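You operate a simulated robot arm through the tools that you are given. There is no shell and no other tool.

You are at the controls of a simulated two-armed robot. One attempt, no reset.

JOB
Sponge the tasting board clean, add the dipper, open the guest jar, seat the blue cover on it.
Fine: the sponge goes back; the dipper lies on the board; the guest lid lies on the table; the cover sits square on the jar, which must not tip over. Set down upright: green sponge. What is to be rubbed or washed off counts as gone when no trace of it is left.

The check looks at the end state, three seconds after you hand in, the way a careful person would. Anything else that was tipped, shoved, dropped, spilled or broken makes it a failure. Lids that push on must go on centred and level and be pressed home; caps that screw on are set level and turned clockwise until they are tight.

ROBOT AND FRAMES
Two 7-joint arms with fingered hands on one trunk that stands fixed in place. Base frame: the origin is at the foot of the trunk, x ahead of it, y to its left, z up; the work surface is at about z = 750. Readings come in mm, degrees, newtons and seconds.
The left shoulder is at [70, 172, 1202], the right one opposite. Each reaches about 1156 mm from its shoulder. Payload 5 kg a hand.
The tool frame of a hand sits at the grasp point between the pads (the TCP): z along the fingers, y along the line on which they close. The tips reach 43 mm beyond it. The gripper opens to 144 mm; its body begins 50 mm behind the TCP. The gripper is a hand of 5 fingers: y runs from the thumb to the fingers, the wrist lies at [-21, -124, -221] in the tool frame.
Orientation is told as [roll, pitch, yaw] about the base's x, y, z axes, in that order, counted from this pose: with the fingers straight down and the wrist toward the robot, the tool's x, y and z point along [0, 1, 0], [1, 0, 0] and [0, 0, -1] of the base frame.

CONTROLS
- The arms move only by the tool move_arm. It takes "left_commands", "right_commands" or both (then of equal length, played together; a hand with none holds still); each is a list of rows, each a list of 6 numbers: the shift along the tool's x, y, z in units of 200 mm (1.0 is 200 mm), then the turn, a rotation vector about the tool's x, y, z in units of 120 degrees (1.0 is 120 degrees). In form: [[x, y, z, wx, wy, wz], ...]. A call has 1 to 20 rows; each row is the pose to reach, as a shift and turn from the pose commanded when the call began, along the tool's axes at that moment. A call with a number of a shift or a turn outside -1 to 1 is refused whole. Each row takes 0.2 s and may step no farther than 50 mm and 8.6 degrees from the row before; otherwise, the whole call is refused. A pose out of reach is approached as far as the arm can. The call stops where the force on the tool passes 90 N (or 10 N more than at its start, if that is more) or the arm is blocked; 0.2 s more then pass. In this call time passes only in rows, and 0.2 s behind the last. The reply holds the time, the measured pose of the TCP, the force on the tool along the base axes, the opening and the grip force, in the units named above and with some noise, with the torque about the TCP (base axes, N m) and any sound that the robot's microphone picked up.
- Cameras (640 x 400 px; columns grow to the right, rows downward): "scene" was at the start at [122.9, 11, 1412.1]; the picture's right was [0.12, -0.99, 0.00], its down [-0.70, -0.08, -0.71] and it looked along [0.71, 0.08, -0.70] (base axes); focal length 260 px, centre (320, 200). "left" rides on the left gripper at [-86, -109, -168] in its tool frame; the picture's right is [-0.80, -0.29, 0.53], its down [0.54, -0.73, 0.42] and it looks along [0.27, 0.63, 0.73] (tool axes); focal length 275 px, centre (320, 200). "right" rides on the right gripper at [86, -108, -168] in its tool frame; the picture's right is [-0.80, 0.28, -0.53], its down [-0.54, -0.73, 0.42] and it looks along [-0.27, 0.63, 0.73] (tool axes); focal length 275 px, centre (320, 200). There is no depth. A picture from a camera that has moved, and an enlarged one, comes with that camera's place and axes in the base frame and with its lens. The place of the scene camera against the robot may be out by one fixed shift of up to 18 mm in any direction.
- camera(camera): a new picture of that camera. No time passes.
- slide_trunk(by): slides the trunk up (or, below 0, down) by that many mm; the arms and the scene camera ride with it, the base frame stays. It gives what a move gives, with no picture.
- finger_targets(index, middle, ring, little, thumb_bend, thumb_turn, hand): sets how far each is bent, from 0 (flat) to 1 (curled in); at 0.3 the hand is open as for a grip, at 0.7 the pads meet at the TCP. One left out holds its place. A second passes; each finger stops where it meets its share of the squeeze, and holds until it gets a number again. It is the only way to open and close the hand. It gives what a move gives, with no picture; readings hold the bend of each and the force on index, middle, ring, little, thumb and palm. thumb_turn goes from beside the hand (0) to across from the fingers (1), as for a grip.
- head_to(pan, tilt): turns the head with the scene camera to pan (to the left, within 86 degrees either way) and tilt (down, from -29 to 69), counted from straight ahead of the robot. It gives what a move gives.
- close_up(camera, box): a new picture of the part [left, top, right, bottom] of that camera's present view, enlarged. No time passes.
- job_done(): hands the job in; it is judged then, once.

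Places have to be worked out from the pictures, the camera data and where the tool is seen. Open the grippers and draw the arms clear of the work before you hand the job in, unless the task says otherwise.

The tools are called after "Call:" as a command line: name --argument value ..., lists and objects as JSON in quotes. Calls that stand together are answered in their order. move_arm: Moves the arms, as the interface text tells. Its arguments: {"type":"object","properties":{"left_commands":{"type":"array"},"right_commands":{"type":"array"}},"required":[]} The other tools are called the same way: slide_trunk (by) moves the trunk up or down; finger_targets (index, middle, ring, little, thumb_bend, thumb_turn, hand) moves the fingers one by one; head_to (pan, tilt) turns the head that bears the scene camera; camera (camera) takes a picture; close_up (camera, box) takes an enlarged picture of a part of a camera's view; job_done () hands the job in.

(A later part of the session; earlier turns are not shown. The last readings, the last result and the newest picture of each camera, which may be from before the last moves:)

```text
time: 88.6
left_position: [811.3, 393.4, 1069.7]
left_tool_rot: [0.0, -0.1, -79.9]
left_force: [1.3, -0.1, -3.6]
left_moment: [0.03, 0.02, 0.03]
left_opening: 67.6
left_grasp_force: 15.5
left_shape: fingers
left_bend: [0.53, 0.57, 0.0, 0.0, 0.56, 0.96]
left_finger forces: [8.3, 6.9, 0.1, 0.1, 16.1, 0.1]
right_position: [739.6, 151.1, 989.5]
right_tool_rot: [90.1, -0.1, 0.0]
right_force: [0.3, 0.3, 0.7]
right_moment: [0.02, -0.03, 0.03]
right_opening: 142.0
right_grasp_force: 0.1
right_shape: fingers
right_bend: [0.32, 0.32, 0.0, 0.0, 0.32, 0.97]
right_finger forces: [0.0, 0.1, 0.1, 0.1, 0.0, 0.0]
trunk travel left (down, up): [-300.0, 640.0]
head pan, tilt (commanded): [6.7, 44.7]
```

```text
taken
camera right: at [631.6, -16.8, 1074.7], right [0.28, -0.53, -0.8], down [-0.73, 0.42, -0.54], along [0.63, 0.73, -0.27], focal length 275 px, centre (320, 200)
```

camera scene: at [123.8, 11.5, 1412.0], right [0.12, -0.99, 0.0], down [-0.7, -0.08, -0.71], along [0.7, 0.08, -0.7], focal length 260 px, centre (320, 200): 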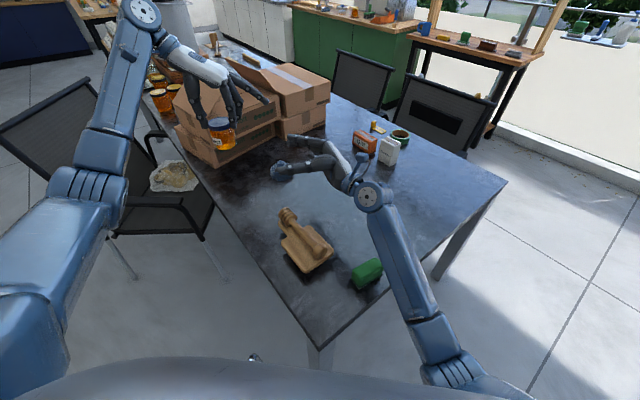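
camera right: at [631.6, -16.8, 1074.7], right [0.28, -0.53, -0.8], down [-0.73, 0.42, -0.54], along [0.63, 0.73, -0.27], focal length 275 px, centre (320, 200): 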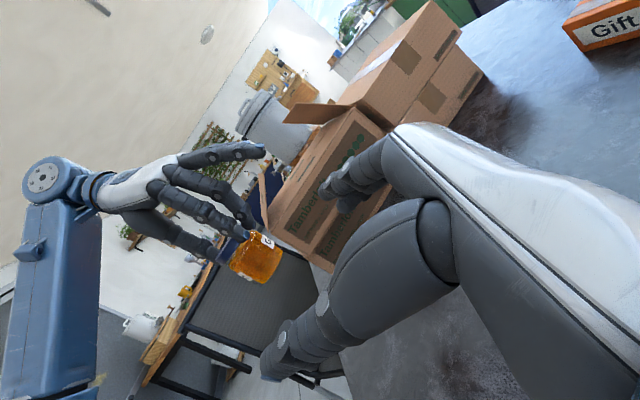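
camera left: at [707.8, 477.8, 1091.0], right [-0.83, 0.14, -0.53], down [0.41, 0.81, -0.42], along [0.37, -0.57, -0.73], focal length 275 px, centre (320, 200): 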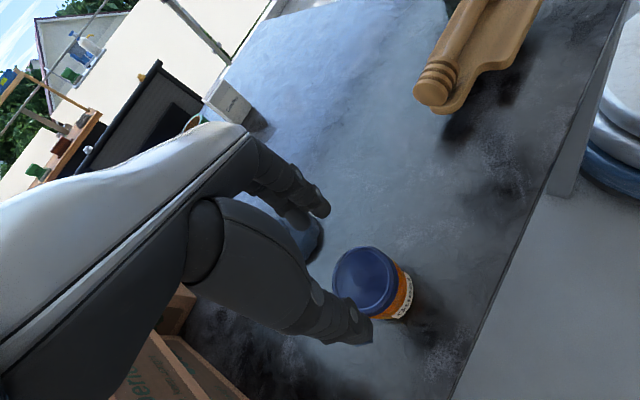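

The right hand is now oriented sideways, pointing at the jar. I move it to a pre-grasp position about 145 mm short of the jar, level with the glass body.

Call:
move_arm --right_commands '[[-0.003, 0.09, 0.1, 0, 0, 0], [-0.006, 0.18, 0.2, 0, 0, 0], [-0.01, 0.27, 0.34, 0, 0, 0], [-0.013, 0.352, 0.48, 0, 0, 0]]'

Call:
camera --camera "right"

Call:
camera --camera "left"

Call:
close_up --camera "scene" --box '[160, 60, 360, 200]'

```text
time: 89.6
left_position: [811.6, 394.2, 1069.6]
left_tool_rot: [-0.1, -0.1, -79.7]
left_force: [-0.1, 0.6, -5.3]
left_moment: [-0.03, 0.01, 0.0]
left_opening: 67.5
left_grasp_force: 15.1
left_shape: fingers
left_bend: [0.53, 0.57, 0.0, 0.0, 0.56, 0.96]
left_finger forces: [8.3, 6.9, 0.1, 0.1, 16.1, 0.0]
right_position: [808.9, 250.0, 985.0]
right_tool_rot: [89.9, -0.1, 0.0]
right_force: [0.2, 0.8, -1.2]
right_moment: [0.03, 0.02, 0.03]
right_opening: 142.5
right_grasp_force: 0.0
right_shape: fingers
right_bend: [0.32, 0.32, 0.0, 0.0, 0.32, 0.97]
right_finger forces: [0.1, 0.0, 0.0, 0.0, 0.0, 0.0]
trunk travel left (down, up): [-300.0, 640.0]
head pan, tilt (commanded): [6.7, 44.7]
```

```text
taken
camera right: at [701.6, 81.4, 1072.3], right [0.28, -0.53, -0.8], down [-0.73, 0.42, -0.54], along [0.63, 0.73, -0.27], focal length 275 px, centre (320, 200)
```

right: 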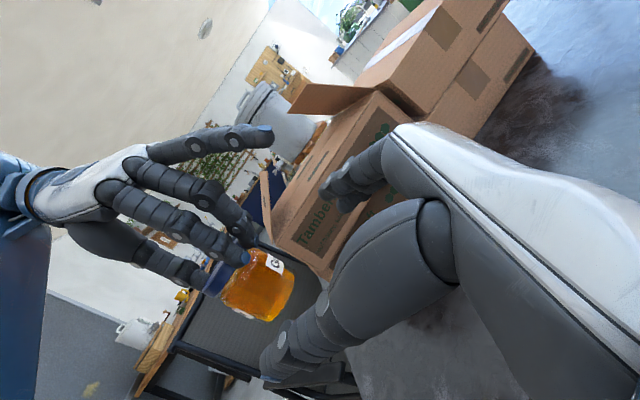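

```text
taken
camera left: at [706.5, 484.4, 1236.5], right [-0.84, 0.14, -0.53], down [0.4, 0.81, -0.42], along [0.37, -0.57, -0.73], focal length 275 px, centre (320, 200)
```

left: 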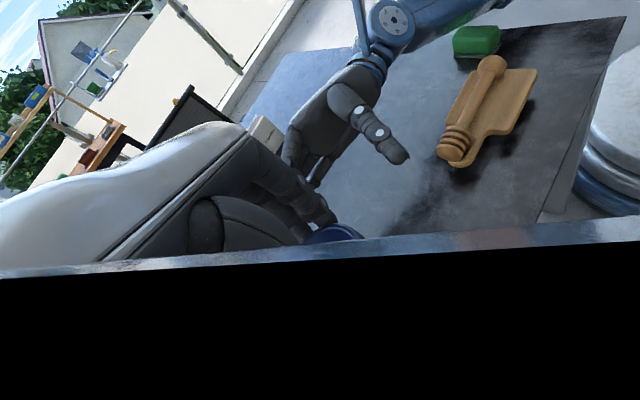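

```text
2.86 times, centred on (260, 130) of scene
camera zoom: at [123.8, 12.5, 1411.9], right [0.12, -0.99, 0.0], down [-0.7, -0.08, -0.71], along [0.7, 0.08, -0.7], focal length 742 px, centre (491, 400)
```

zoom: 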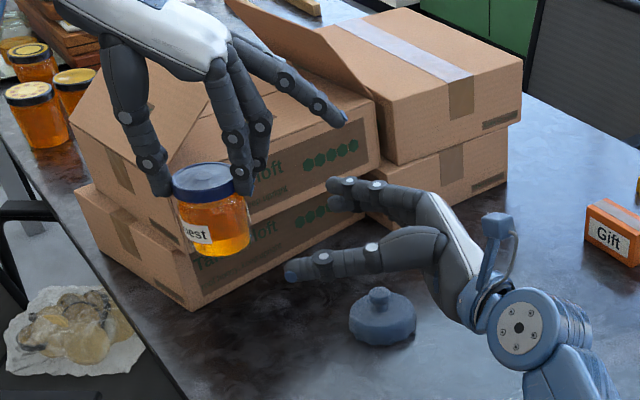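

The right hand lines up with the jar: fingers on the far side, thumb on the near side. I advance 95 mm and check.

Call:
move_arm --right_commands '[[0, 0, 0.1, 0, 0, 0], [0, 0, 0.2, 0, 0, 0], [0, 0, 0.3, 0, 0, 0], [0, 0, 0.4, 0, 0, 0], [0, 0, 0.475, 0, 0, 0]]'

Call:
camera --camera "right"

Call:
close_up --camera "scene" --box '[170, 80, 330, 200]'

```text
time: 91.0
left_position: [809.8, 393.9, 1069.9]
left_tool_rot: [-0.2, 0.0, -79.7]
left_force: [0.1, -0.1, -3.6]
left_moment: [0.01, -0.03, 0.01]
left_opening: 67.4
left_grasp_force: 15.5
left_shape: fingers
left_bend: [0.53, 0.57, 0.0, 0.0, 0.56, 0.96]
left_finger forces: [8.3, 6.9, 0.0, 0.0, 16.1, 0.0]
right_position: [819.6, 323.6, 968.3]
right_tool_rot: [88.1, 0.0, -1.0]
right_force: [0.1, 0.6, -0.1]
right_moment: [-0.02, -0.01, 0.03]
right_opening: 142.4
right_grasp_force: 0.2
right_shape: fingers
right_bend: [0.32, 0.32, 0.0, 0.0, 0.32, 0.97]
right_finger forces: [0.0, 0.1, 0.1, 0.0, 0.1, 0.0]
trunk travel left (down, up): [-300.0, 640.0]
head pan, tilt (commanded): [6.7, 44.7]
stopped in row 5 (right hand): the arm was blocked; the commanded pose is now the measured one
```

```text
taken
camera right: at [709.3, 160.0, 1060.1], right [0.27, -0.57, -0.78], down [-0.72, 0.42, -0.56], along [0.64, 0.71, -0.29], focal length 275 px, centre (320, 200)
```

right: 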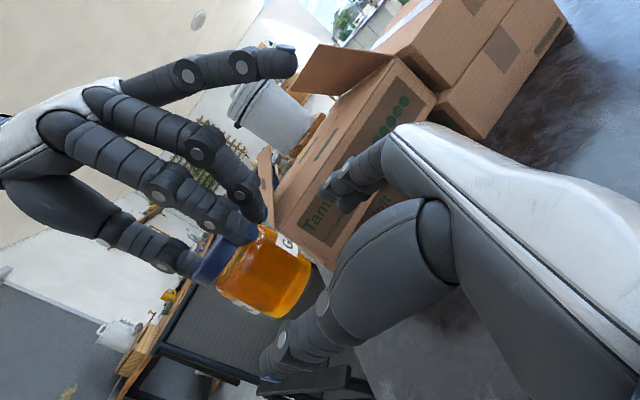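

```text
3.33 times, centred on (250, 140) of scene
camera zoom: at [123.2, 11.3, 1412.1], right [0.12, -0.99, 0.0], down [-0.7, -0.08, -0.71], along [0.71, 0.08, -0.7], focal length 866 px, centre (553, 400)
```

zoom: 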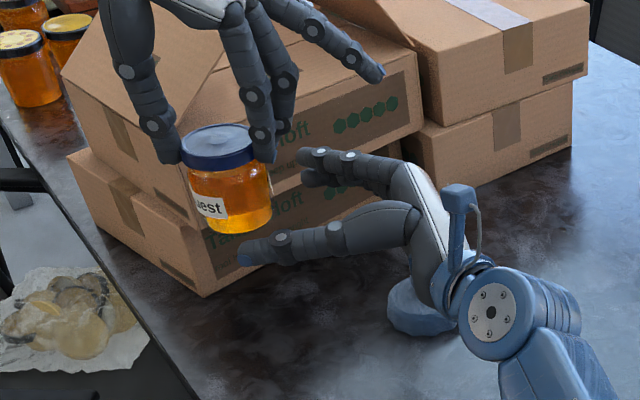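

The right arm was blocked about 20 mm early with no tool force. I check the whole scene for what the arm may be touching.

Call:
camera --camera "scene"

Call:
close_up --camera "scene" --box '[270, 190, 490, 340]'

```text
taken
camera scene: at [123.2, 11.3, 1412.1], right [0.12, -0.99, 0.0], down [-0.7, -0.08, -0.71], along [0.71, 0.08, -0.7], focal length 260 px, centre (320, 200)
```

scene: 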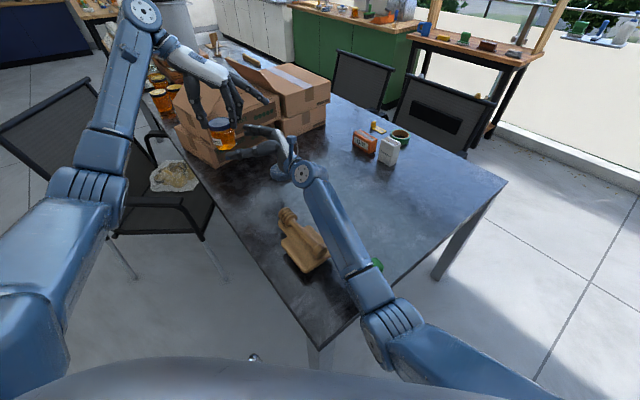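

```text
2.67 times, centred on (380, 265) of scene
camera zoom: at [123.2, 11.3, 1412.1], right [0.12, -0.99, 0.0], down [-0.7, -0.08, -0.71], along [0.71, 0.08, -0.7], focal length 692 px, centre (160, 27)
```

zoom: 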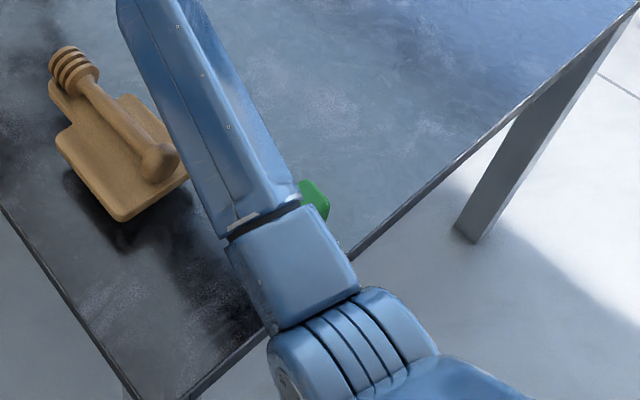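

The block looks like a joint limit of the right arm (nothing was touched; sponge and dipper are undisturbed). I back the right hand off slightly into its comfortable range and will instead bring the jar to it with the left hand.

Call:
move_arm --right_commands '[[0.04, -0.02, -0.08, 0, 0, 0], [0.085, -0.04, -0.165, 0.008, 0.016, 0]]'

Call:
camera --camera "right"

Call:
close_up --camera "scene" --box '[270, 190, 490, 340]'

```text
time: 91.6
left_position: [810.2, 392.5, 1069.8]
left_tool_rot: [-0.1, 0.0, -79.6]
left_force: [-0.1, -0.5, -4.8]
left_moment: [0.08, 0.04, -0.03]
left_opening: 67.4
left_grasp_force: 15.9
left_shape: fingers
left_bend: [0.53, 0.57, 0.0, 0.0, 0.56, 0.96]
left_finger forces: [8.4, 7.0, 0.0, 0.0, 16.1, 0.0]
right_position: [807.6, 293.2, 986.8]
right_tool_rot: [90.3, 0.2, 0.1]
right_force: [0.7, 0.6, 1.3]
right_moment: [0.01, -0.01, 0.02]
right_opening: 142.3
right_grasp_force: 0.0
right_shape: fingers
right_bend: [0.32, 0.32, 0.0, 0.0, 0.32, 0.97]
right_finger forces: [0.0, 0.0, 0.1, 0.1, 0.0, 0.0]
trunk travel left (down, up): [-300.0, 640.0]
head pan, tilt (commanded): [6.7, 44.7]
```

```text
taken
camera right: at [701.0, 124.4, 1072.4], right [0.28, -0.53, -0.8], down [-0.73, 0.42, -0.54], along [0.62, 0.73, -0.27], focal length 275 px, centre (320, 200)
```

right: 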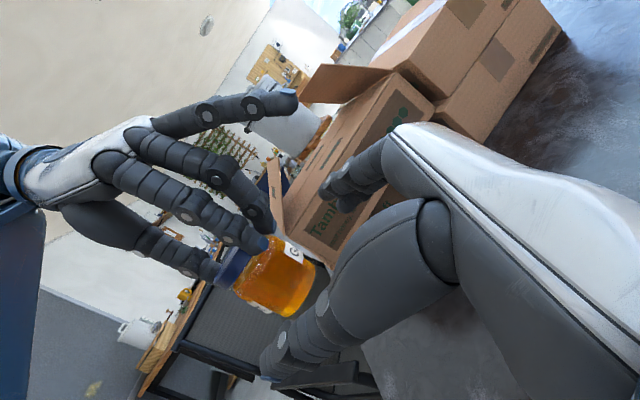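

```text
2.67 times, centred on (380, 265) of scene
camera zoom: at [123.5, 10.8, 1412.1], right [0.12, -0.99, 0.0], down [-0.7, -0.08, -0.71], along [0.7, 0.08, -0.7], focal length 692 px, centre (160, 27)
```

zoom: 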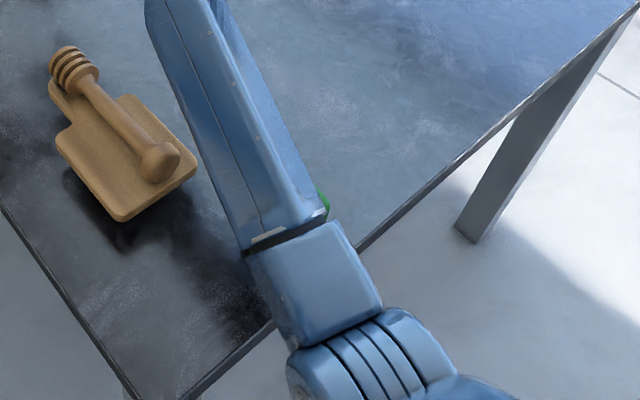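

The right hand is comfortable at (808, 293, 987). I move the jar toward it with the left hand, slowly, first 60 mm.

Call:
move_arm --left_commands '[[-0.01, 0.05, 0, 0, 0, 0], [-0.02, 0.11, 0, 0, 0, 0], [-0.03, 0.17, 0, 0, 0, 0], [-0.045, 0.23, 0, 0, 0, 0], [-0.058, 0.29, 0, 0, 0, 0]]'

Call:
camera --camera "right"

Call:
close_up --camera "scene" --box '[170, 80, 330, 200]'

```text
time: 92.8
left_position: [810.2, 331.9, 1070.9]
left_tool_rot: [-0.1, 0.1, -79.7]
left_force: [0.2, -0.2, -3.7]
left_moment: [0.04, -0.02, 0.0]
left_opening: 67.2
left_grasp_force: 15.7
left_shape: fingers
left_bend: [0.53, 0.57, 0.0, 0.0, 0.56, 0.96]
left_finger forces: [8.3, 7.0, 0.0, 0.0, 16.2, 0.0]
right_position: [808.8, 293.4, 987.3]
right_tool_rot: [90.2, 0.1, 0.1]
right_force: [-0.3, -0.1, 0.3]
right_moment: [0.01, -0.02, 0.01]
right_opening: 142.7
right_grasp_force: 0.1
right_shape: fingers
right_bend: [0.32, 0.32, 0.0, 0.0, 0.32, 0.97]
right_finger forces: [0.0, 0.0, 0.0, 0.0, 0.0, 0.1]
trunk travel left (down, up): [-300.0, 640.0]
head pan, tilt (commanded): [6.7, 44.7]
```

```text
taken
camera right: at [701.5, 123.8, 1072.7], right [0.28, -0.53, -0.8], down [-0.73, 0.42, -0.54], along [0.63, 0.73, -0.27], focal length 275 px, centre (320, 200)
```

right: 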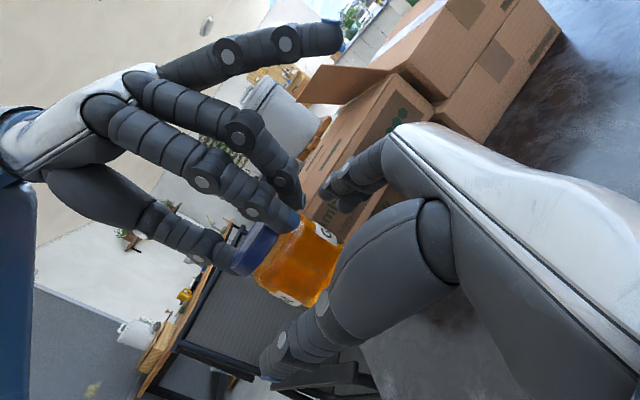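

```text
3.33 times, centred on (250, 140) of scene
camera zoom: at [123.5, 10.7, 1412.0], right [0.12, -0.99, 0.0], down [-0.7, -0.08, -0.71], along [0.7, 0.08, -0.7], focal length 866 px, centre (553, 400)
```

zoom: 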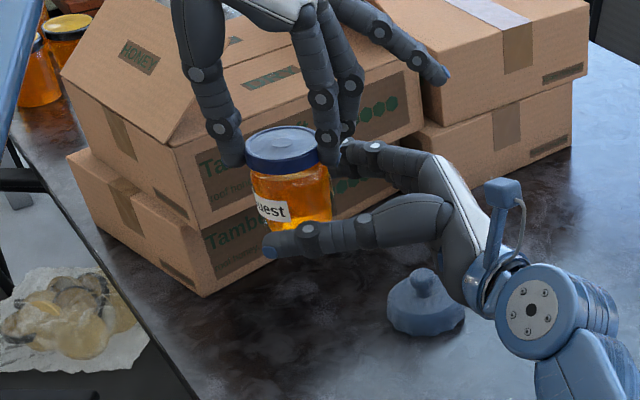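

The jar is entering the right hand's grasp space cleanly. I move the last 24 mm.

Call:
move_arm --left_commands '[[-0.008, 0.04, 0, 0, 0, 0], [-0.015, 0.08, 0, 0, 0, 0], [-0.022, 0.118, 0, 0, 0, 0]]'

Call:
camera --camera "right"

Call:
close_up --camera "scene" --box '[190, 80, 330, 180]'

```text
time: 93.6
left_position: [808.3, 307.9, 1069.0]
left_tool_rot: [-0.1, -0.1, -79.8]
left_force: [0.2, -0.4, -3.3]
left_moment: [0.0, 0.0, -0.02]
left_opening: 67.3
left_grasp_force: 15.5
left_shape: fingers
left_bend: [0.53, 0.57, 0.0, 0.0, 0.56, 0.96]
left_finger forces: [8.2, 7.0, 0.1, 0.0, 16.2, 0.0]
right_position: [808.2, 292.9, 986.4]
right_tool_rot: [90.2, 0.1, 0.1]
right_force: [0.3, 0.1, -0.8]
right_moment: [-0.03, 0.0, 0.01]
right_opening: 142.3
right_grasp_force: 0.0
right_shape: fingers
right_bend: [0.32, 0.32, 0.0, 0.0, 0.32, 0.97]
right_finger forces: [0.0, 0.0, 0.1, 0.1, 0.0, 0.1]
trunk travel left (down, up): [-300.0, 640.0]
head pan, tilt (commanded): [6.7, 44.7]
```

```text
taken
camera right: at [701.5, 124.0, 1072.7], right [0.28, -0.53, -0.8], down [-0.73, 0.42, -0.54], along [0.63, 0.73, -0.27], focal length 275 px, centre (320, 200)
```

right: 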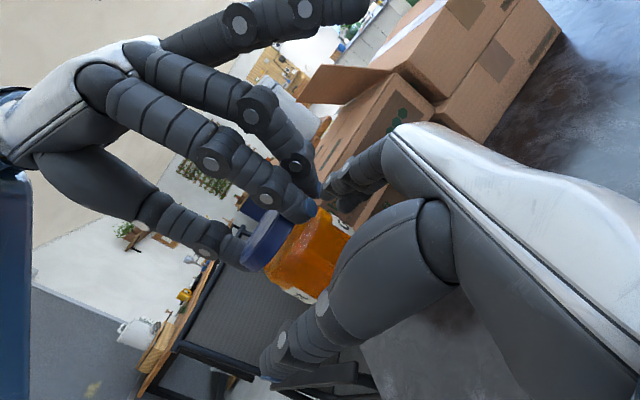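

```text
4.00 times, centred on (260, 130) of scene
camera zoom: at [123.4, 11.0, 1412.0], right [0.12, -0.99, 0.0], down [-0.7, -0.08, -0.71], along [0.7, 0.08, -0.7], focal length 1039 px, centre (560, 480)
```

zoom: 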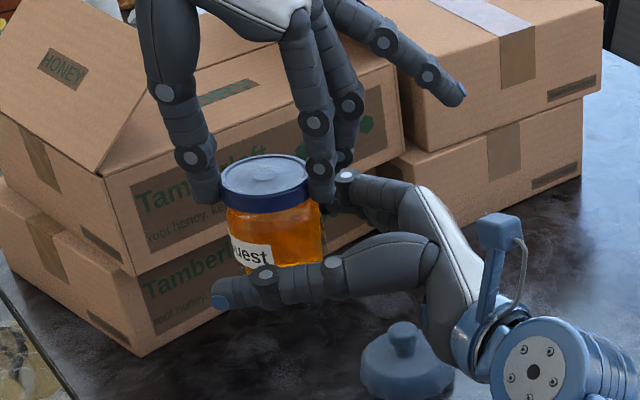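

The jar body is between the right thumb and fingers. I close the right hand gently.

Call:
finger_targets --hand "right" --index 0.48 --middle 0.48 --thumb_bend 0.48

Call:
camera --camera "right"

Call:
close_up --camera "scene" --box '[190, 80, 330, 180]'

```text
time: 94.6
left_position: [809.1, 308.1, 1069.5]
left_tool_rot: [0.0, 0.0, -79.8]
left_force: [0.4, -0.8, -3.5]
left_moment: [0.0, -0.01, 0.01]
left_opening: 67.5
left_grasp_force: 15.7
left_shape: fingers
left_bend: [0.53, 0.57, 0.0, 0.0, 0.56, 0.96]
left_finger forces: [8.3, 7.0, 0.1, 0.0, 16.1, 0.1]
right_position: [808.5, 294.1, 987.1]
right_tool_rot: [90.1, 0.1, 0.1]
right_force: [0.1, -0.2, -0.2]
right_moment: [-0.01, 0.04, 0.0]
right_opening: 86.4
right_grasp_force: 0.0
right_shape: fingers
right_bend: [0.48, 0.48, 0.0, 0.0, 0.48, 0.97]
right_finger forces: [0.0, 0.0, 0.0, 0.0, 0.0, 0.0]
trunk travel left (down, up): [-300.0, 640.0]
head pan, tilt (commanded): [6.7, 44.7]
```

```text
taken
camera right: at [701.4, 124.1, 1072.7], right [0.28, -0.53, -0.8], down [-0.73, 0.42, -0.54], along [0.63, 0.73, -0.27], focal length 275 px, centre (320, 200)
```

right: 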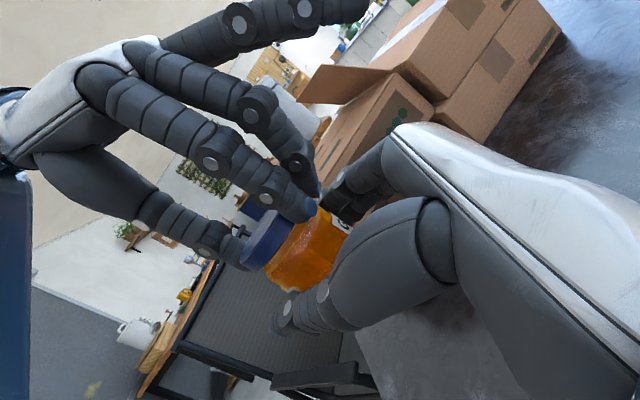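

```text
4.00 times, centred on (260, 130) of scene
camera zoom: at [123.3, 11.2, 1412.1], right [0.12, -0.99, 0.0], down [-0.7, -0.08, -0.71], along [0.71, 0.08, -0.7], focal length 1039 px, centre (560, 480)
```

zoom: 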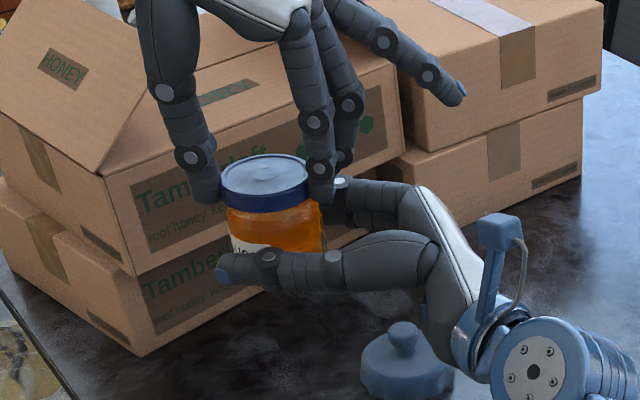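

No contact yet, geometry looks right. I close to contact.

Call:
finger_targets --hand "right" --index 0.54 --middle 0.54 --thumb_bend 0.54

Call:
close_up --camera "right" --box '[200, 130, 400, 350]'

Call:
close_up --camera "scene" --box '[190, 80, 330, 180]'

```text
time: 95.6
left_position: [808.3, 307.8, 1070.7]
left_tool_rot: [-0.1, 0.0, -79.8]
left_force: [2.4, 0.2, -3.7]
left_moment: [-0.01, -0.09, 0.0]
left_opening: 67.3
left_grasp_force: 16.0
left_shape: fingers
left_bend: [0.53, 0.56, 0.0, 0.0, 0.56, 0.96]
left_finger forces: [8.2, 8.0, 0.1, 0.0, 15.7, 0.0]
right_position: [807.9, 291.6, 986.6]
right_tool_rot: [90.1, 0.1, 0.1]
right_force: [-2.6, 0.6, -0.2]
right_moment: [0.01, -0.06, 0.01]
right_opening: 69.4
right_grasp_force: 2.2
right_shape: fingers
right_bend: [0.53, 0.54, 0.0, 0.0, 0.52, 0.98]
right_finger forces: [1.1, 0.1, 0.0, 0.0, 3.2, 0.0]
trunk travel left (down, up): [-300.0, 640.0]
head pan, tilt (commanded): [6.7, 44.7]
```

```text
1.82 times, centred on (300, 240) of right
camera zoom: at [701.4, 124.2, 1072.6], right [0.28, -0.53, -0.8], down [-0.73, 0.42, -0.54], along [0.63, 0.73, -0.27], focal length 500 px, centre (356, 127)
```

zoom: 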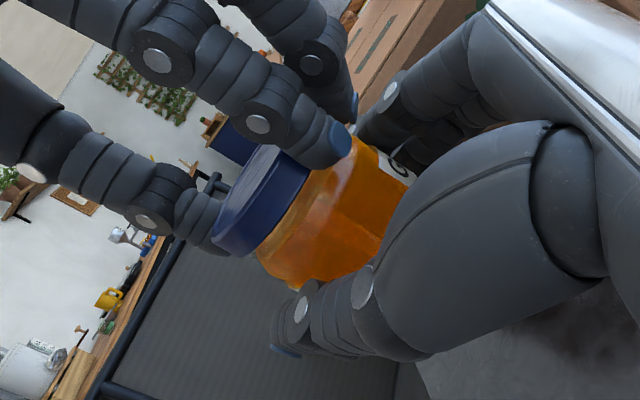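

```text
4.00 times, centred on (260, 130) of scene
camera zoom: at [123.3, 11.3, 1412.1], right [0.12, -0.99, 0.0], down [-0.7, -0.08, -0.71], along [0.71, 0.08, -0.7], focal length 1039 px, centre (560, 480)
```

zoom: 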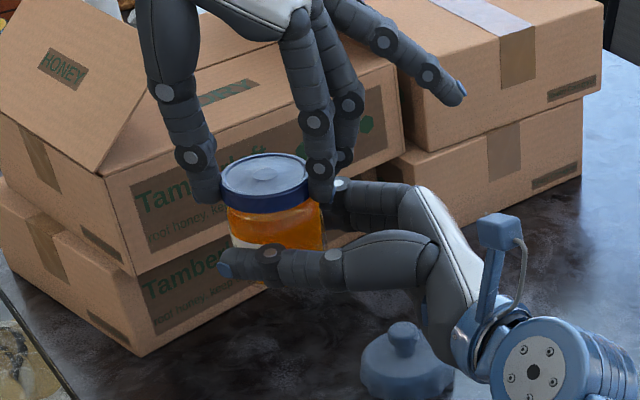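

Contact made with index and thumb. I tighten the right-hand grip on the glass.

Call:
finger_targets --hand "right" --index 0.62 --middle 0.64 --thumb_bend 0.62

Call:
close_up --camera "right" --box '[200, 130, 400, 350]'

Call:
close_up --camera "scene" --box '[190, 80, 330, 180]'

```text
time: 96.6
left_position: [808.6, 309.5, 1070.1]
left_tool_rot: [0.0, 0.0, -79.8]
left_force: [-0.2, -1.9, 0.1]
left_moment: [-0.04, 0.02, 0.02]
left_opening: 67.2
left_grasp_force: 15.8
left_shape: fingers
left_bend: [0.53, 0.56, 0.0, 0.0, 0.56, 0.96]
left_finger forces: [8.8, 7.5, 0.1, 0.0, 16.0, 0.0]
right_position: [810.2, 292.5, 985.4]
right_tool_rot: [90.2, 0.0, 0.1]
right_force: [-0.6, 1.3, 0.2]
right_moment: [-0.14, -0.04, -0.03]
right_opening: 65.6
right_grasp_force: 15.6
right_shape: fingers
right_bend: [0.56, 0.59, 0.0, 0.0, 0.54, 0.97]
right_finger forces: [9.2, 6.6, 0.1, 0.1, 16.4, 0.1]
trunk travel left (down, up): [-300.0, 640.0]
head pan, tilt (commanded): [6.7, 44.7]
```

```text
1.82 times, centred on (300, 240) of right
camera zoom: at [701.4, 124.1, 1072.5], right [0.28, -0.53, -0.8], down [-0.73, 0.42, -0.54], along [0.63, 0.73, -0.27], focal length 500 px, centre (356, 127)
```

zoom: 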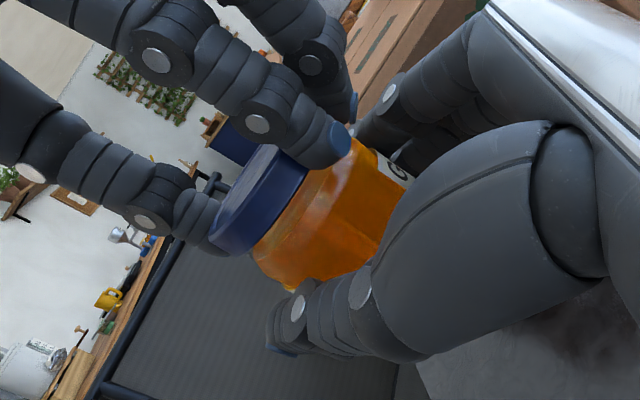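

```text
4.00 times, centred on (260, 130) of scene
camera zoom: at [123.3, 11.3, 1412.1], right [0.12, -0.99, 0.0], down [-0.7, -0.08, -0.71], along [0.71, 0.08, -0.7], focal length 1039 px, centre (560, 480)
```

zoom: 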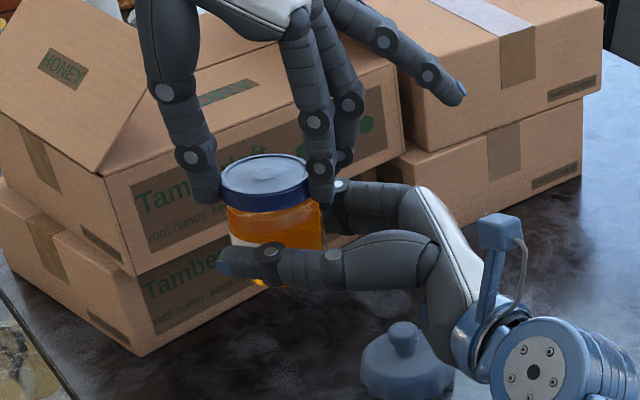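

Both hands hold firmly (16 N each). Now I twist the lid counter-clockwise by 12° and watch the torques.

Call:
move_arm --left_commands '[[0, 0, 0, 0, 0, -0.035], [0, 0, 0, 0, 0, -0.07], [0, 0, 0, 0, 0, -0.1]]'

Call:
close_up --camera "right" --box '[200, 130, 400, 350]'

Call:
close_up --camera "scene" --box '[190, 80, 330, 180]'

```text
time: 97.4
left_position: [809.8, 309.9, 1069.7]
left_tool_rot: [0.0, 0.0, -67.8]
left_force: [-1.2, -0.9, -0.5]
left_moment: [-0.09, 0.06, 0.0]
left_opening: 67.2
left_grasp_force: 16.3
left_shape: fingers
left_bend: [0.53, 0.57, 0.0, 0.0, 0.56, 0.96]
left_finger forces: [9.0, 7.1, 0.1, 0.0, 15.9, 0.0]
right_position: [809.5, 293.0, 985.9]
right_tool_rot: [90.0, 0.0, 0.2]
right_force: [1.0, 2.4, -0.4]
right_moment: [-0.11, 0.02, 0.0]
right_opening: 65.8
right_grasp_force: 16.2
right_shape: fingers
right_bend: [0.56, 0.59, 0.0, 0.0, 0.54, 0.97]
right_finger forces: [9.9, 6.5, 0.1, 0.1, 16.1, 0.0]
trunk travel left (down, up): [-300.0, 640.0]
head pan, tilt (commanded): [6.7, 44.7]
```

```text
1.82 times, centred on (300, 240) of right
camera zoom: at [701.3, 124.2, 1072.7], right [0.28, -0.53, -0.8], down [-0.73, 0.42, -0.54], along [0.63, 0.73, -0.27], focal length 500 px, centre (356, 127)
```

zoom: 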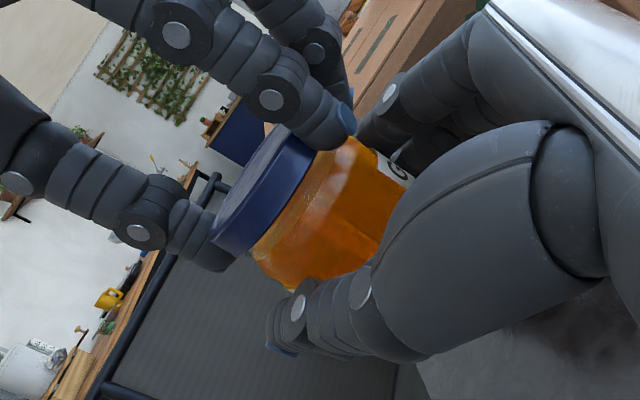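

```text
4.00 times, centred on (260, 130) of scene
camera zoom: at [123.2, 11.4, 1412.1], right [0.12, -0.99, 0.0], down [-0.7, -0.08, -0.71], along [0.71, 0.08, -0.7], focal length 1039 px, centre (560, 480)
```

zoom: 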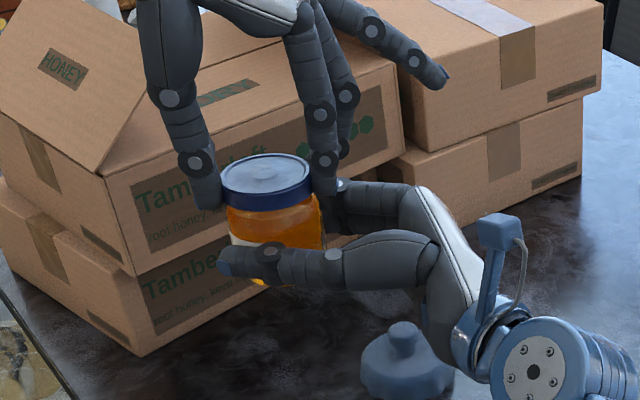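

The lid seems to turn with the left hand while the jar stays put in the right hand. I continue counter-clockwise another 36°.

Call:
move_arm --left_commands '[[0, 0, 0, 0, 0, -0.05], [0, 0, 0, 0, 0, -0.1], [0, 0, 0, 0, 0, -0.15], [0, 0, 0, 0, 0, -0.2], [0, 0, 0, 0, 0, -0.25], [0, 0, 0, 0, 0, -0.3]]'

Call:
close_up --camera "right" --box '[200, 130, 400, 350]'

Call:
close_up --camera "scene" --box '[190, 80, 330, 180]'

```text
time: 98.8
left_position: [808.8, 309.0, 1070.1]
left_tool_rot: [-0.1, 0.1, -31.7]
left_force: [0.2, -0.1, 0.3]
left_moment: [0.06, 0.04, -0.01]
left_opening: 67.2
left_grasp_force: 16.0
left_shape: fingers
left_bend: [0.53, 0.57, 0.0, 0.0, 0.56, 0.96]
left_finger forces: [8.0, 7.1, 0.0, 0.0, 16.4, 0.0]
right_position: [808.2, 293.2, 986.5]
right_tool_rot: [90.2, 0.2, 0.0]
right_force: [-0.8, -0.4, 0.3]
right_moment: [-0.06, -0.04, 0.02]
right_opening: 65.7
right_grasp_force: 16.2
right_shape: fingers
right_bend: [0.56, 0.59, 0.0, 0.0, 0.54, 0.97]
right_finger forces: [9.3, 6.8, 0.0, 0.0, 16.3, 0.0]
trunk travel left (down, up): [-300.0, 640.0]
head pan, tilt (commanded): [6.7, 44.7]
```

```text
1.82 times, centred on (300, 240) of right
camera zoom: at [701.3, 124.0, 1072.9], right [0.28, -0.53, -0.8], down [-0.73, 0.42, -0.54], along [0.63, 0.73, -0.27], focal length 500 px, centre (356, 127)
```

zoom: 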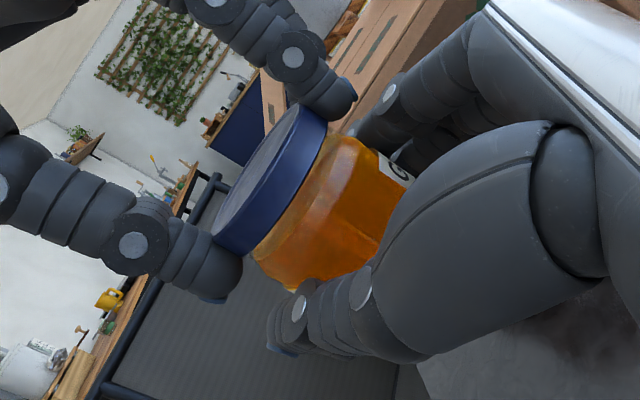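

```text
4.00 times, centred on (260, 130) of scene
camera zoom: at [123.1, 11.2, 1412.1], right [0.12, -0.99, 0.0], down [-0.7, -0.08, -0.71], along [0.71, 0.08, -0.7], focal length 1039 px, centre (560, 480)
```

zoom: 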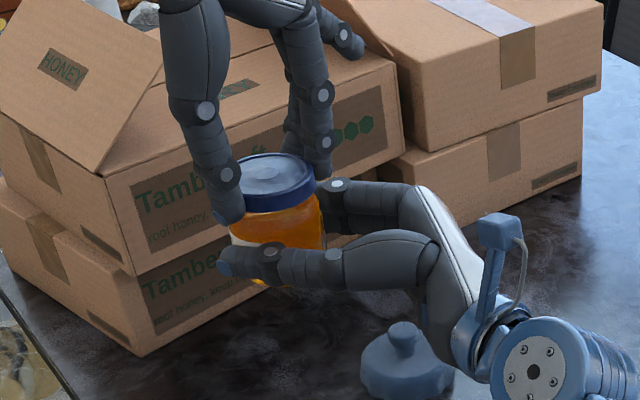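

The lid is unscrewing: jar label fixed, no resisting torque. I continue another 60° counter-clockwise.

Call:
move_arm --left_commands '[[0, 0, 0, 0, 0, -0.05], [0, 0, 0, 0, 0, -0.1], [0, 0, 0, 0, 0, -0.15], [0, 0, 0, 0, 0, -0.2], [0, 0, 0, 0, 0, -0.25], [0, 0, 0, 0, 0, -0.3], [0, 0, 0, 0, 0, -0.35], [0, 0, 0, 0, 0, -0.4], [0, 0, 0, 0, 0, -0.45], [0, 0, 0, 0, 0, -0.5]]'

Call:
close_up --camera "right" --box '[200, 130, 400, 350]'

Call:
close_up --camera "scene" --box '[190, 80, 330, 180]'

```text
time: 101.0
left_position: [809.8, 309.6, 1069.5]
left_tool_rot: [-0.1, 0.0, 28.4]
left_force: [-1.1, 0.9, 1.9]
left_moment: [0.0, 0.12, -0.02]
left_opening: 67.2
left_grasp_force: 15.7
left_shape: fingers
left_bend: [0.53, 0.57, 0.0, 0.0, 0.56, 0.96]
left_finger forces: [7.6, 8.0, 0.0, 0.1, 17.0, 0.0]
right_position: [808.8, 292.6, 986.9]
right_tool_rot: [90.1, 0.1, 0.1]
right_force: [1.2, -0.6, -2.4]
right_moment: [-0.09, -0.02, -0.02]
right_opening: 65.3
right_grasp_force: 16.6
right_shape: fingers
right_bend: [0.55, 0.59, 0.0, 0.0, 0.54, 0.97]
right_finger forces: [10.1, 7.1, 0.1, 0.0, 15.8, 0.0]
trunk travel left (down, up): [-300.0, 640.0]
head pan, tilt (commanded): [6.7, 44.7]
```

```text
1.82 times, centred on (300, 240) of right
camera zoom: at [701.4, 124.1, 1072.6], right [0.28, -0.53, -0.8], down [-0.73, 0.42, -0.54], along [0.63, 0.73, -0.27], focal length 500 px, centre (356, 127)
```

zoom: 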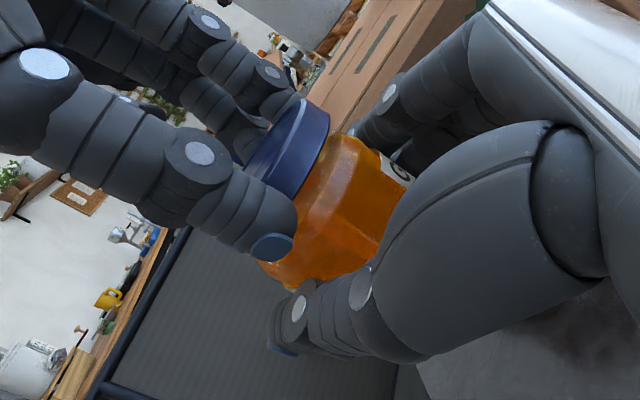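

```text
4.00 times, centred on (260, 130) of scene
camera zoom: at [123.1, 11.4, 1412.1], right [0.12, -0.99, 0.0], down [-0.7, -0.08, -0.71], along [0.71, 0.08, -0.7], focal length 1039 px, centre (560, 480)
```

zoom: 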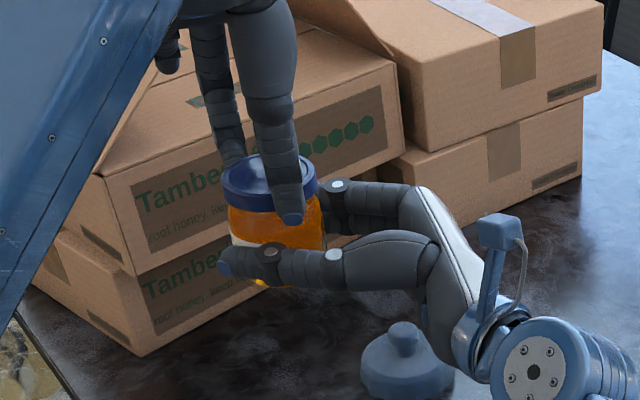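

After 108° there is a slight upward push (thread lifting). I turn another 24° while rising 1 mm to follow the thread.

Call:
move_arm --left_commands '[[0, 0, -0.002, 0, 0, -0.05], [0, 0, -0.003, 0, 0, -0.1], [0, 0, -0.004, 0, 0, -0.15], [0, 0, -0.005, 0, 0, -0.2]]'

Call:
close_up --camera "right" --box '[200, 130, 400, 350]'

Call:
camera --camera "scene"

```text
time: 102.0
left_position: [809.6, 310.1, 1071.5]
left_tool_rot: [0.2, 0.0, 52.4]
left_force: [-1.6, 0.5, 0.2]
left_moment: [0.02, 0.04, 0.01]
left_opening: 67.2
left_grasp_force: 16.0
left_shape: fingers
left_bend: [0.53, 0.57, 0.0, 0.0, 0.56, 0.96]
left_finger forces: [8.1, 7.6, 0.0, 0.0, 16.1, 0.0]
right_position: [808.3, 291.9, 987.0]
right_tool_rot: [90.2, 0.1, 0.1]
right_force: [0.3, -0.4, -0.3]
right_moment: [-0.09, 0.02, -0.01]
right_opening: 65.3
right_grasp_force: 16.4
right_shape: fingers
right_bend: [0.55, 0.59, 0.0, 0.0, 0.54, 0.97]
right_finger forces: [9.9, 6.9, 0.1, 0.1, 16.0, 0.0]
trunk travel left (down, up): [-300.0, 640.0]
head pan, tilt (commanded): [6.7, 44.7]
```

```text
1.82 times, centred on (300, 240) of right
camera zoom: at [701.2, 123.8, 1072.9], right [0.28, -0.53, -0.8], down [-0.73, 0.42, -0.54], along [0.63, 0.73, -0.27], focal length 500 px, centre (356, 127)
```

zoom: 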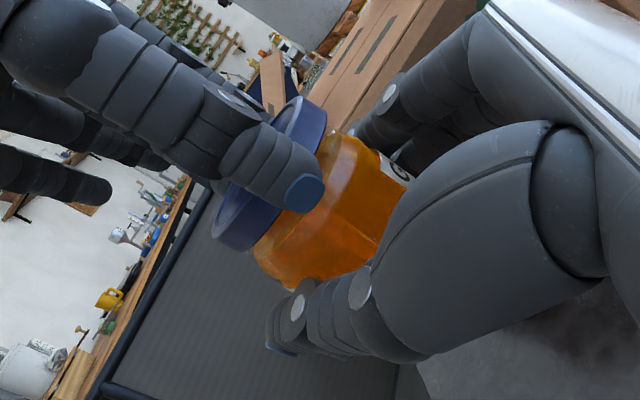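

```text
taken
camera scene: at [123.0, 10.7, 1412.0], right [0.12, -0.99, 0.0], down [-0.7, -0.08, -0.71], along [0.71, 0.08, -0.7], focal length 260 px, centre (320, 200)
```

scene: 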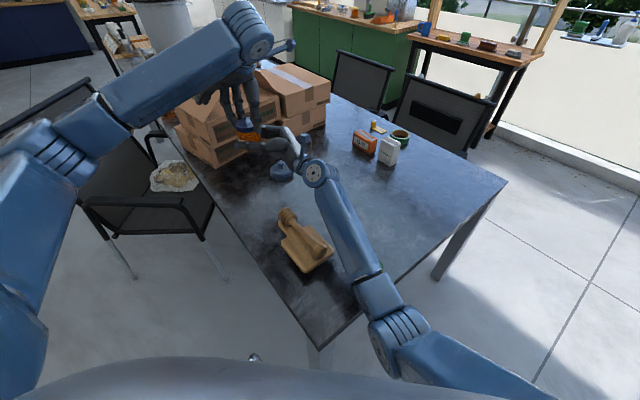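

A gap is opening under the lid after 132°. I test with a 2 mm pull upward whether it is free.

Call:
move_arm --left_commands '[[0, 0, -0.005, 0, 0, 0], [0, 0, -0.01, 0, 0, 0]]'

Call:
close_up --camera "right" --box '[200, 130, 400, 350]'

```text
time: 102.6
left_position: [809.9, 310.2, 1073.0]
left_tool_rot: [0.2, 0.1, 52.2]
left_force: [-2.1, 0.7, -0.8]
left_moment: [0.05, 0.06, 0.03]
left_opening: 67.3
left_grasp_force: 15.7
left_shape: fingers
left_bend: [0.53, 0.57, 0.0, 0.0, 0.56, 0.96]
left_finger forces: [7.9, 7.3, 0.0, 0.0, 16.3, 0.0]
right_position: [809.2, 293.0, 986.8]
right_tool_rot: [90.2, 0.1, -0.1]
right_force: [1.4, -0.2, 1.3]
right_moment: [-0.01, 0.1, 0.01]
right_opening: 65.5
right_grasp_force: 16.1
right_shape: fingers
right_bend: [0.55, 0.59, 0.0, 0.0, 0.55, 0.97]
right_finger forces: [10.7, 6.7, 0.0, 0.0, 15.2, 0.1]
trunk travel left (down, up): [-300.0, 640.0]
head pan, tilt (commanded): [6.7, 44.7]
```

```text
1.82 times, centred on (300, 240) of right
camera zoom: at [701.4, 124.1, 1072.8], right [0.28, -0.53, -0.8], down [-0.73, 0.42, -0.54], along [0.63, 0.73, -0.27], focal length 500 px, centre (356, 127)
```

zoom: 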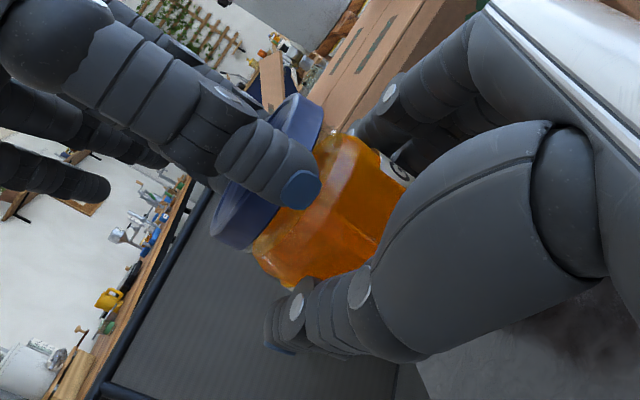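

The lid moves up freely (under 1 N). I raise it further, 8 mm, watching for any catch.

Call:
move_arm --left_commands '[[0, 0, -0.01, 0, 0, 0], [0, 0, -0.02, 0, 0, 0], [0, 0, -0.03, 0, 0, 0], [0, 0, -0.04, 0, 0, 0]]'

Call:
close_up --camera "right" --box '[200, 130, 400, 350]'

Call:
close_up --camera "scene" --box '[190, 80, 330, 180]'

```text
time: 103.6
left_position: [809.8, 309.2, 1081.9]
left_tool_rot: [0.0, 0.0, 52.3]
left_force: [-0.2, 0.1, -0.2]
left_moment: [-0.03, 0.0, 0.02]
left_opening: 67.1
left_grasp_force: 15.2
left_shape: fingers
left_bend: [0.53, 0.57, 0.0, 0.0, 0.56, 0.96]
left_finger forces: [8.3, 7.4, 0.0, 0.1, 16.1, 0.0]
right_position: [807.6, 293.3, 986.4]
right_tool_rot: [90.2, 0.1, 0.2]
right_force: [-0.3, 0.5, -0.1]
right_moment: [-0.07, -0.01, 0.0]
right_opening: 65.3
right_grasp_force: 16.7
right_shape: fingers
right_bend: [0.55, 0.59, 0.0, 0.0, 0.54, 0.97]
right_finger forces: [9.6, 6.8, 0.1, 0.1, 16.6, 0.1]
trunk travel left (down, up): [-300.0, 640.0]
head pan, tilt (commanded): [6.7, 44.7]
```

```text
1.82 times, centred on (300, 240) of right
camera zoom: at [701.2, 124.2, 1072.6], right [0.28, -0.53, -0.8], down [-0.73, 0.42, -0.54], along [0.63, 0.73, -0.27], focal length 500 px, centre (356, 127)
```

zoom: 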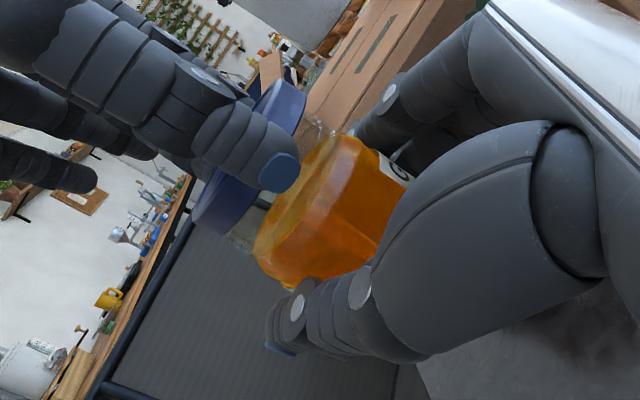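

```text
4.00 times, centred on (260, 130) of scene
camera zoom: at [123.2, 11.2, 1412.1], right [0.12, -0.99, 0.0], down [-0.7, -0.08, -0.71], along [0.71, 0.08, -0.7], focal length 1039 px, centre (560, 480)
```

zoom: 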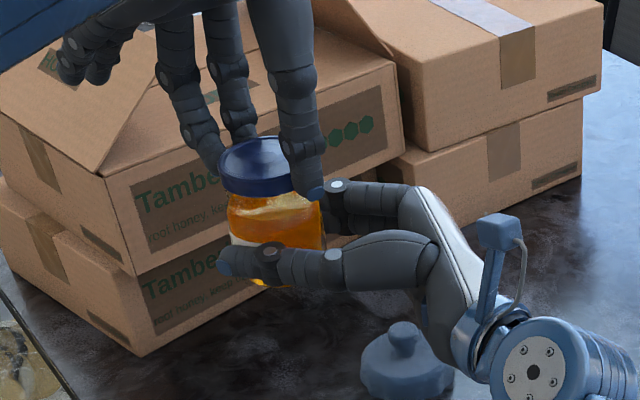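

The lid is off its thread and the glass neck shows. I raise the lid well clear.

Call:
move_arm --left_commands '[[0, 0, -0.05, 0, 0, 0], [0, 0, -0.12, 0, 0, 0], [0, 0, -0.2, 0, 0, 0], [0, 0, -0.3, 0, 0, 0], [0, 0, -0.4, 0, 0, 0]]'

Call:
camera --camera "right"

Call:
close_up --camera "scene" --box '[190, 60, 350, 180]'

Call:
camera --camera "left"

```text
time: 104.8
left_position: [808.6, 308.6, 1159.2]
left_tool_rot: [-0.1, 0.0, 52.3]
left_force: [-0.4, -0.4, 0.4]
left_moment: [0.01, -0.04, 0.02]
left_opening: 67.4
left_grasp_force: 16.3
left_shape: fingers
left_bend: [0.53, 0.57, 0.0, 0.0, 0.56, 0.96]
left_finger forces: [8.4, 7.4, 0.0, 0.0, 16.1, 0.0]
right_position: [807.3, 291.6, 986.4]
right_tool_rot: [90.1, 0.1, 0.1]
right_force: [-0.2, 0.5, 0.0]
right_moment: [-0.05, -0.03, -0.03]
right_opening: 65.4
right_grasp_force: 16.5
right_shape: fingers
right_bend: [0.55, 0.59, 0.0, 0.0, 0.54, 0.97]
right_finger forces: [9.6, 6.8, 0.0, 0.0, 16.6, 0.1]
trunk travel left (down, up): [-300.0, 640.0]
head pan, tilt (commanded): [6.7, 44.7]
```

```text
taken
camera right: at [700.9, 124.0, 1073.0], right [0.28, -0.53, -0.8], down [-0.73, 0.42, -0.54], along [0.63, 0.73, -0.27], focal length 275 px, centre (320, 200)
```

right: 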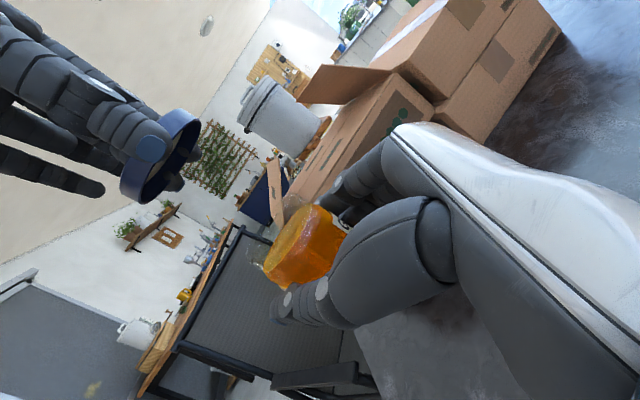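

```text
3.33 times, centred on (270, 120) of scene
camera zoom: at [122.6, 11.0, 1412.1], right [0.12, -0.99, 0.0], down [-0.7, -0.08, -0.71], along [0.71, 0.08, -0.7], focal length 866 px, centre (487, 467)
```

zoom: 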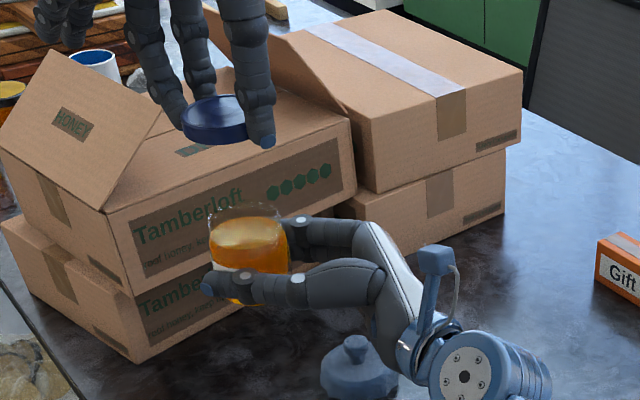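

```text
taken
camera left: at [809.7, 169.0, 1326.6], right [0.46, -0.71, -0.53], down [-0.87, -0.24, -0.42], along [0.17, 0.66, -0.73], focal length 275 px, centre (320, 200)
```

left: 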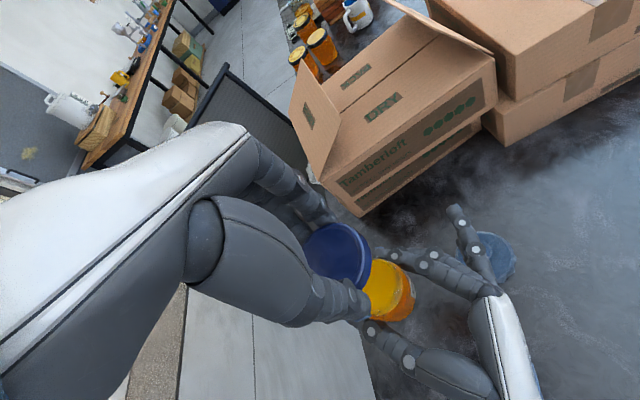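

The guest lid is off and the jar stands open in the right hand. I carry the lid to a free spot on the table near (640, 290), first horizontally at height.

Call:
move_arm --left_commands '[[0.12, -0.118, 0, 0, 0, 0], [0.244, -0.237, 0, 0, 0, 0], [0.366, -0.355, 0, 0, 0, 0], [0.488, -0.474, 0, 0, 0, 0], [0.61, -0.592, 0, 0, 0, 0]]'

Call:
camera --camera "scene"

Call:
camera --camera "left"

Call:
camera --camera "right"

```text
time: 106.0
left_position: [636.8, 289.6, 1164.7]
left_tool_rot: [0.0, 0.0, 52.2]
left_force: [-0.9, -0.5, 0.8]
left_moment: [-0.01, -0.04, -0.01]
left_opening: 67.3
left_grasp_force: 15.6
left_shape: fingers
left_bend: [0.53, 0.57, 0.0, 0.0, 0.56, 0.96]
left_finger forces: [8.4, 7.2, 0.1, 0.0, 15.9, 0.1]
right_position: [808.7, 293.0, 987.2]
right_tool_rot: [90.2, 0.1, 0.2]
right_force: [-0.4, -0.7, 0.3]
right_moment: [-0.1, -0.01, 0.01]
right_opening: 65.2
right_grasp_force: 16.0
right_shape: fingers
right_bend: [0.55, 0.59, 0.0, 0.0, 0.54, 0.97]
right_finger forces: [9.7, 6.9, 0.0, 0.1, 16.6, 0.0]
trunk travel left (down, up): [-300.0, 640.0]
head pan, tilt (commanded): [6.7, 44.7]
```

```text
taken
camera scene: at [122.0, 11.1, 1412.2], right [0.12, -0.99, 0.0], down [-0.7, -0.08, -0.71], along [0.71, 0.08, -0.7], focal length 260 px, centre (320, 200)
```

scene: 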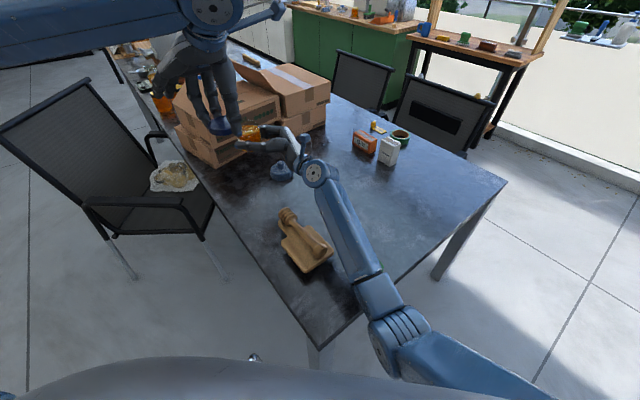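

```text
taken
camera left: at [638.2, 150.1, 1331.8], right [0.46, -0.71, -0.53], down [-0.87, -0.24, -0.42], along [0.17, 0.66, -0.73], focal length 275 px, centre (320, 200)
```

left: 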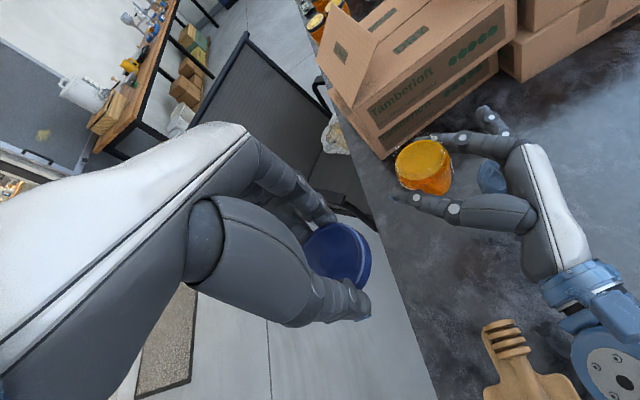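

```text
taken
camera right: at [700.4, 124.0, 1073.4], right [0.28, -0.53, -0.8], down [-0.73, 0.42, -0.54], along [0.63, 0.73, -0.27], focal length 275 px, centre (320, 200)
```

right: 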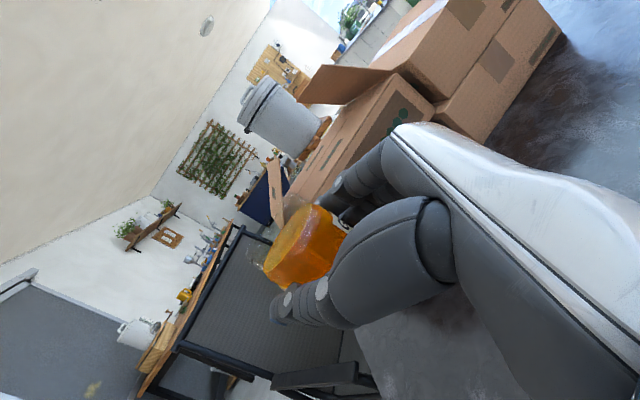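

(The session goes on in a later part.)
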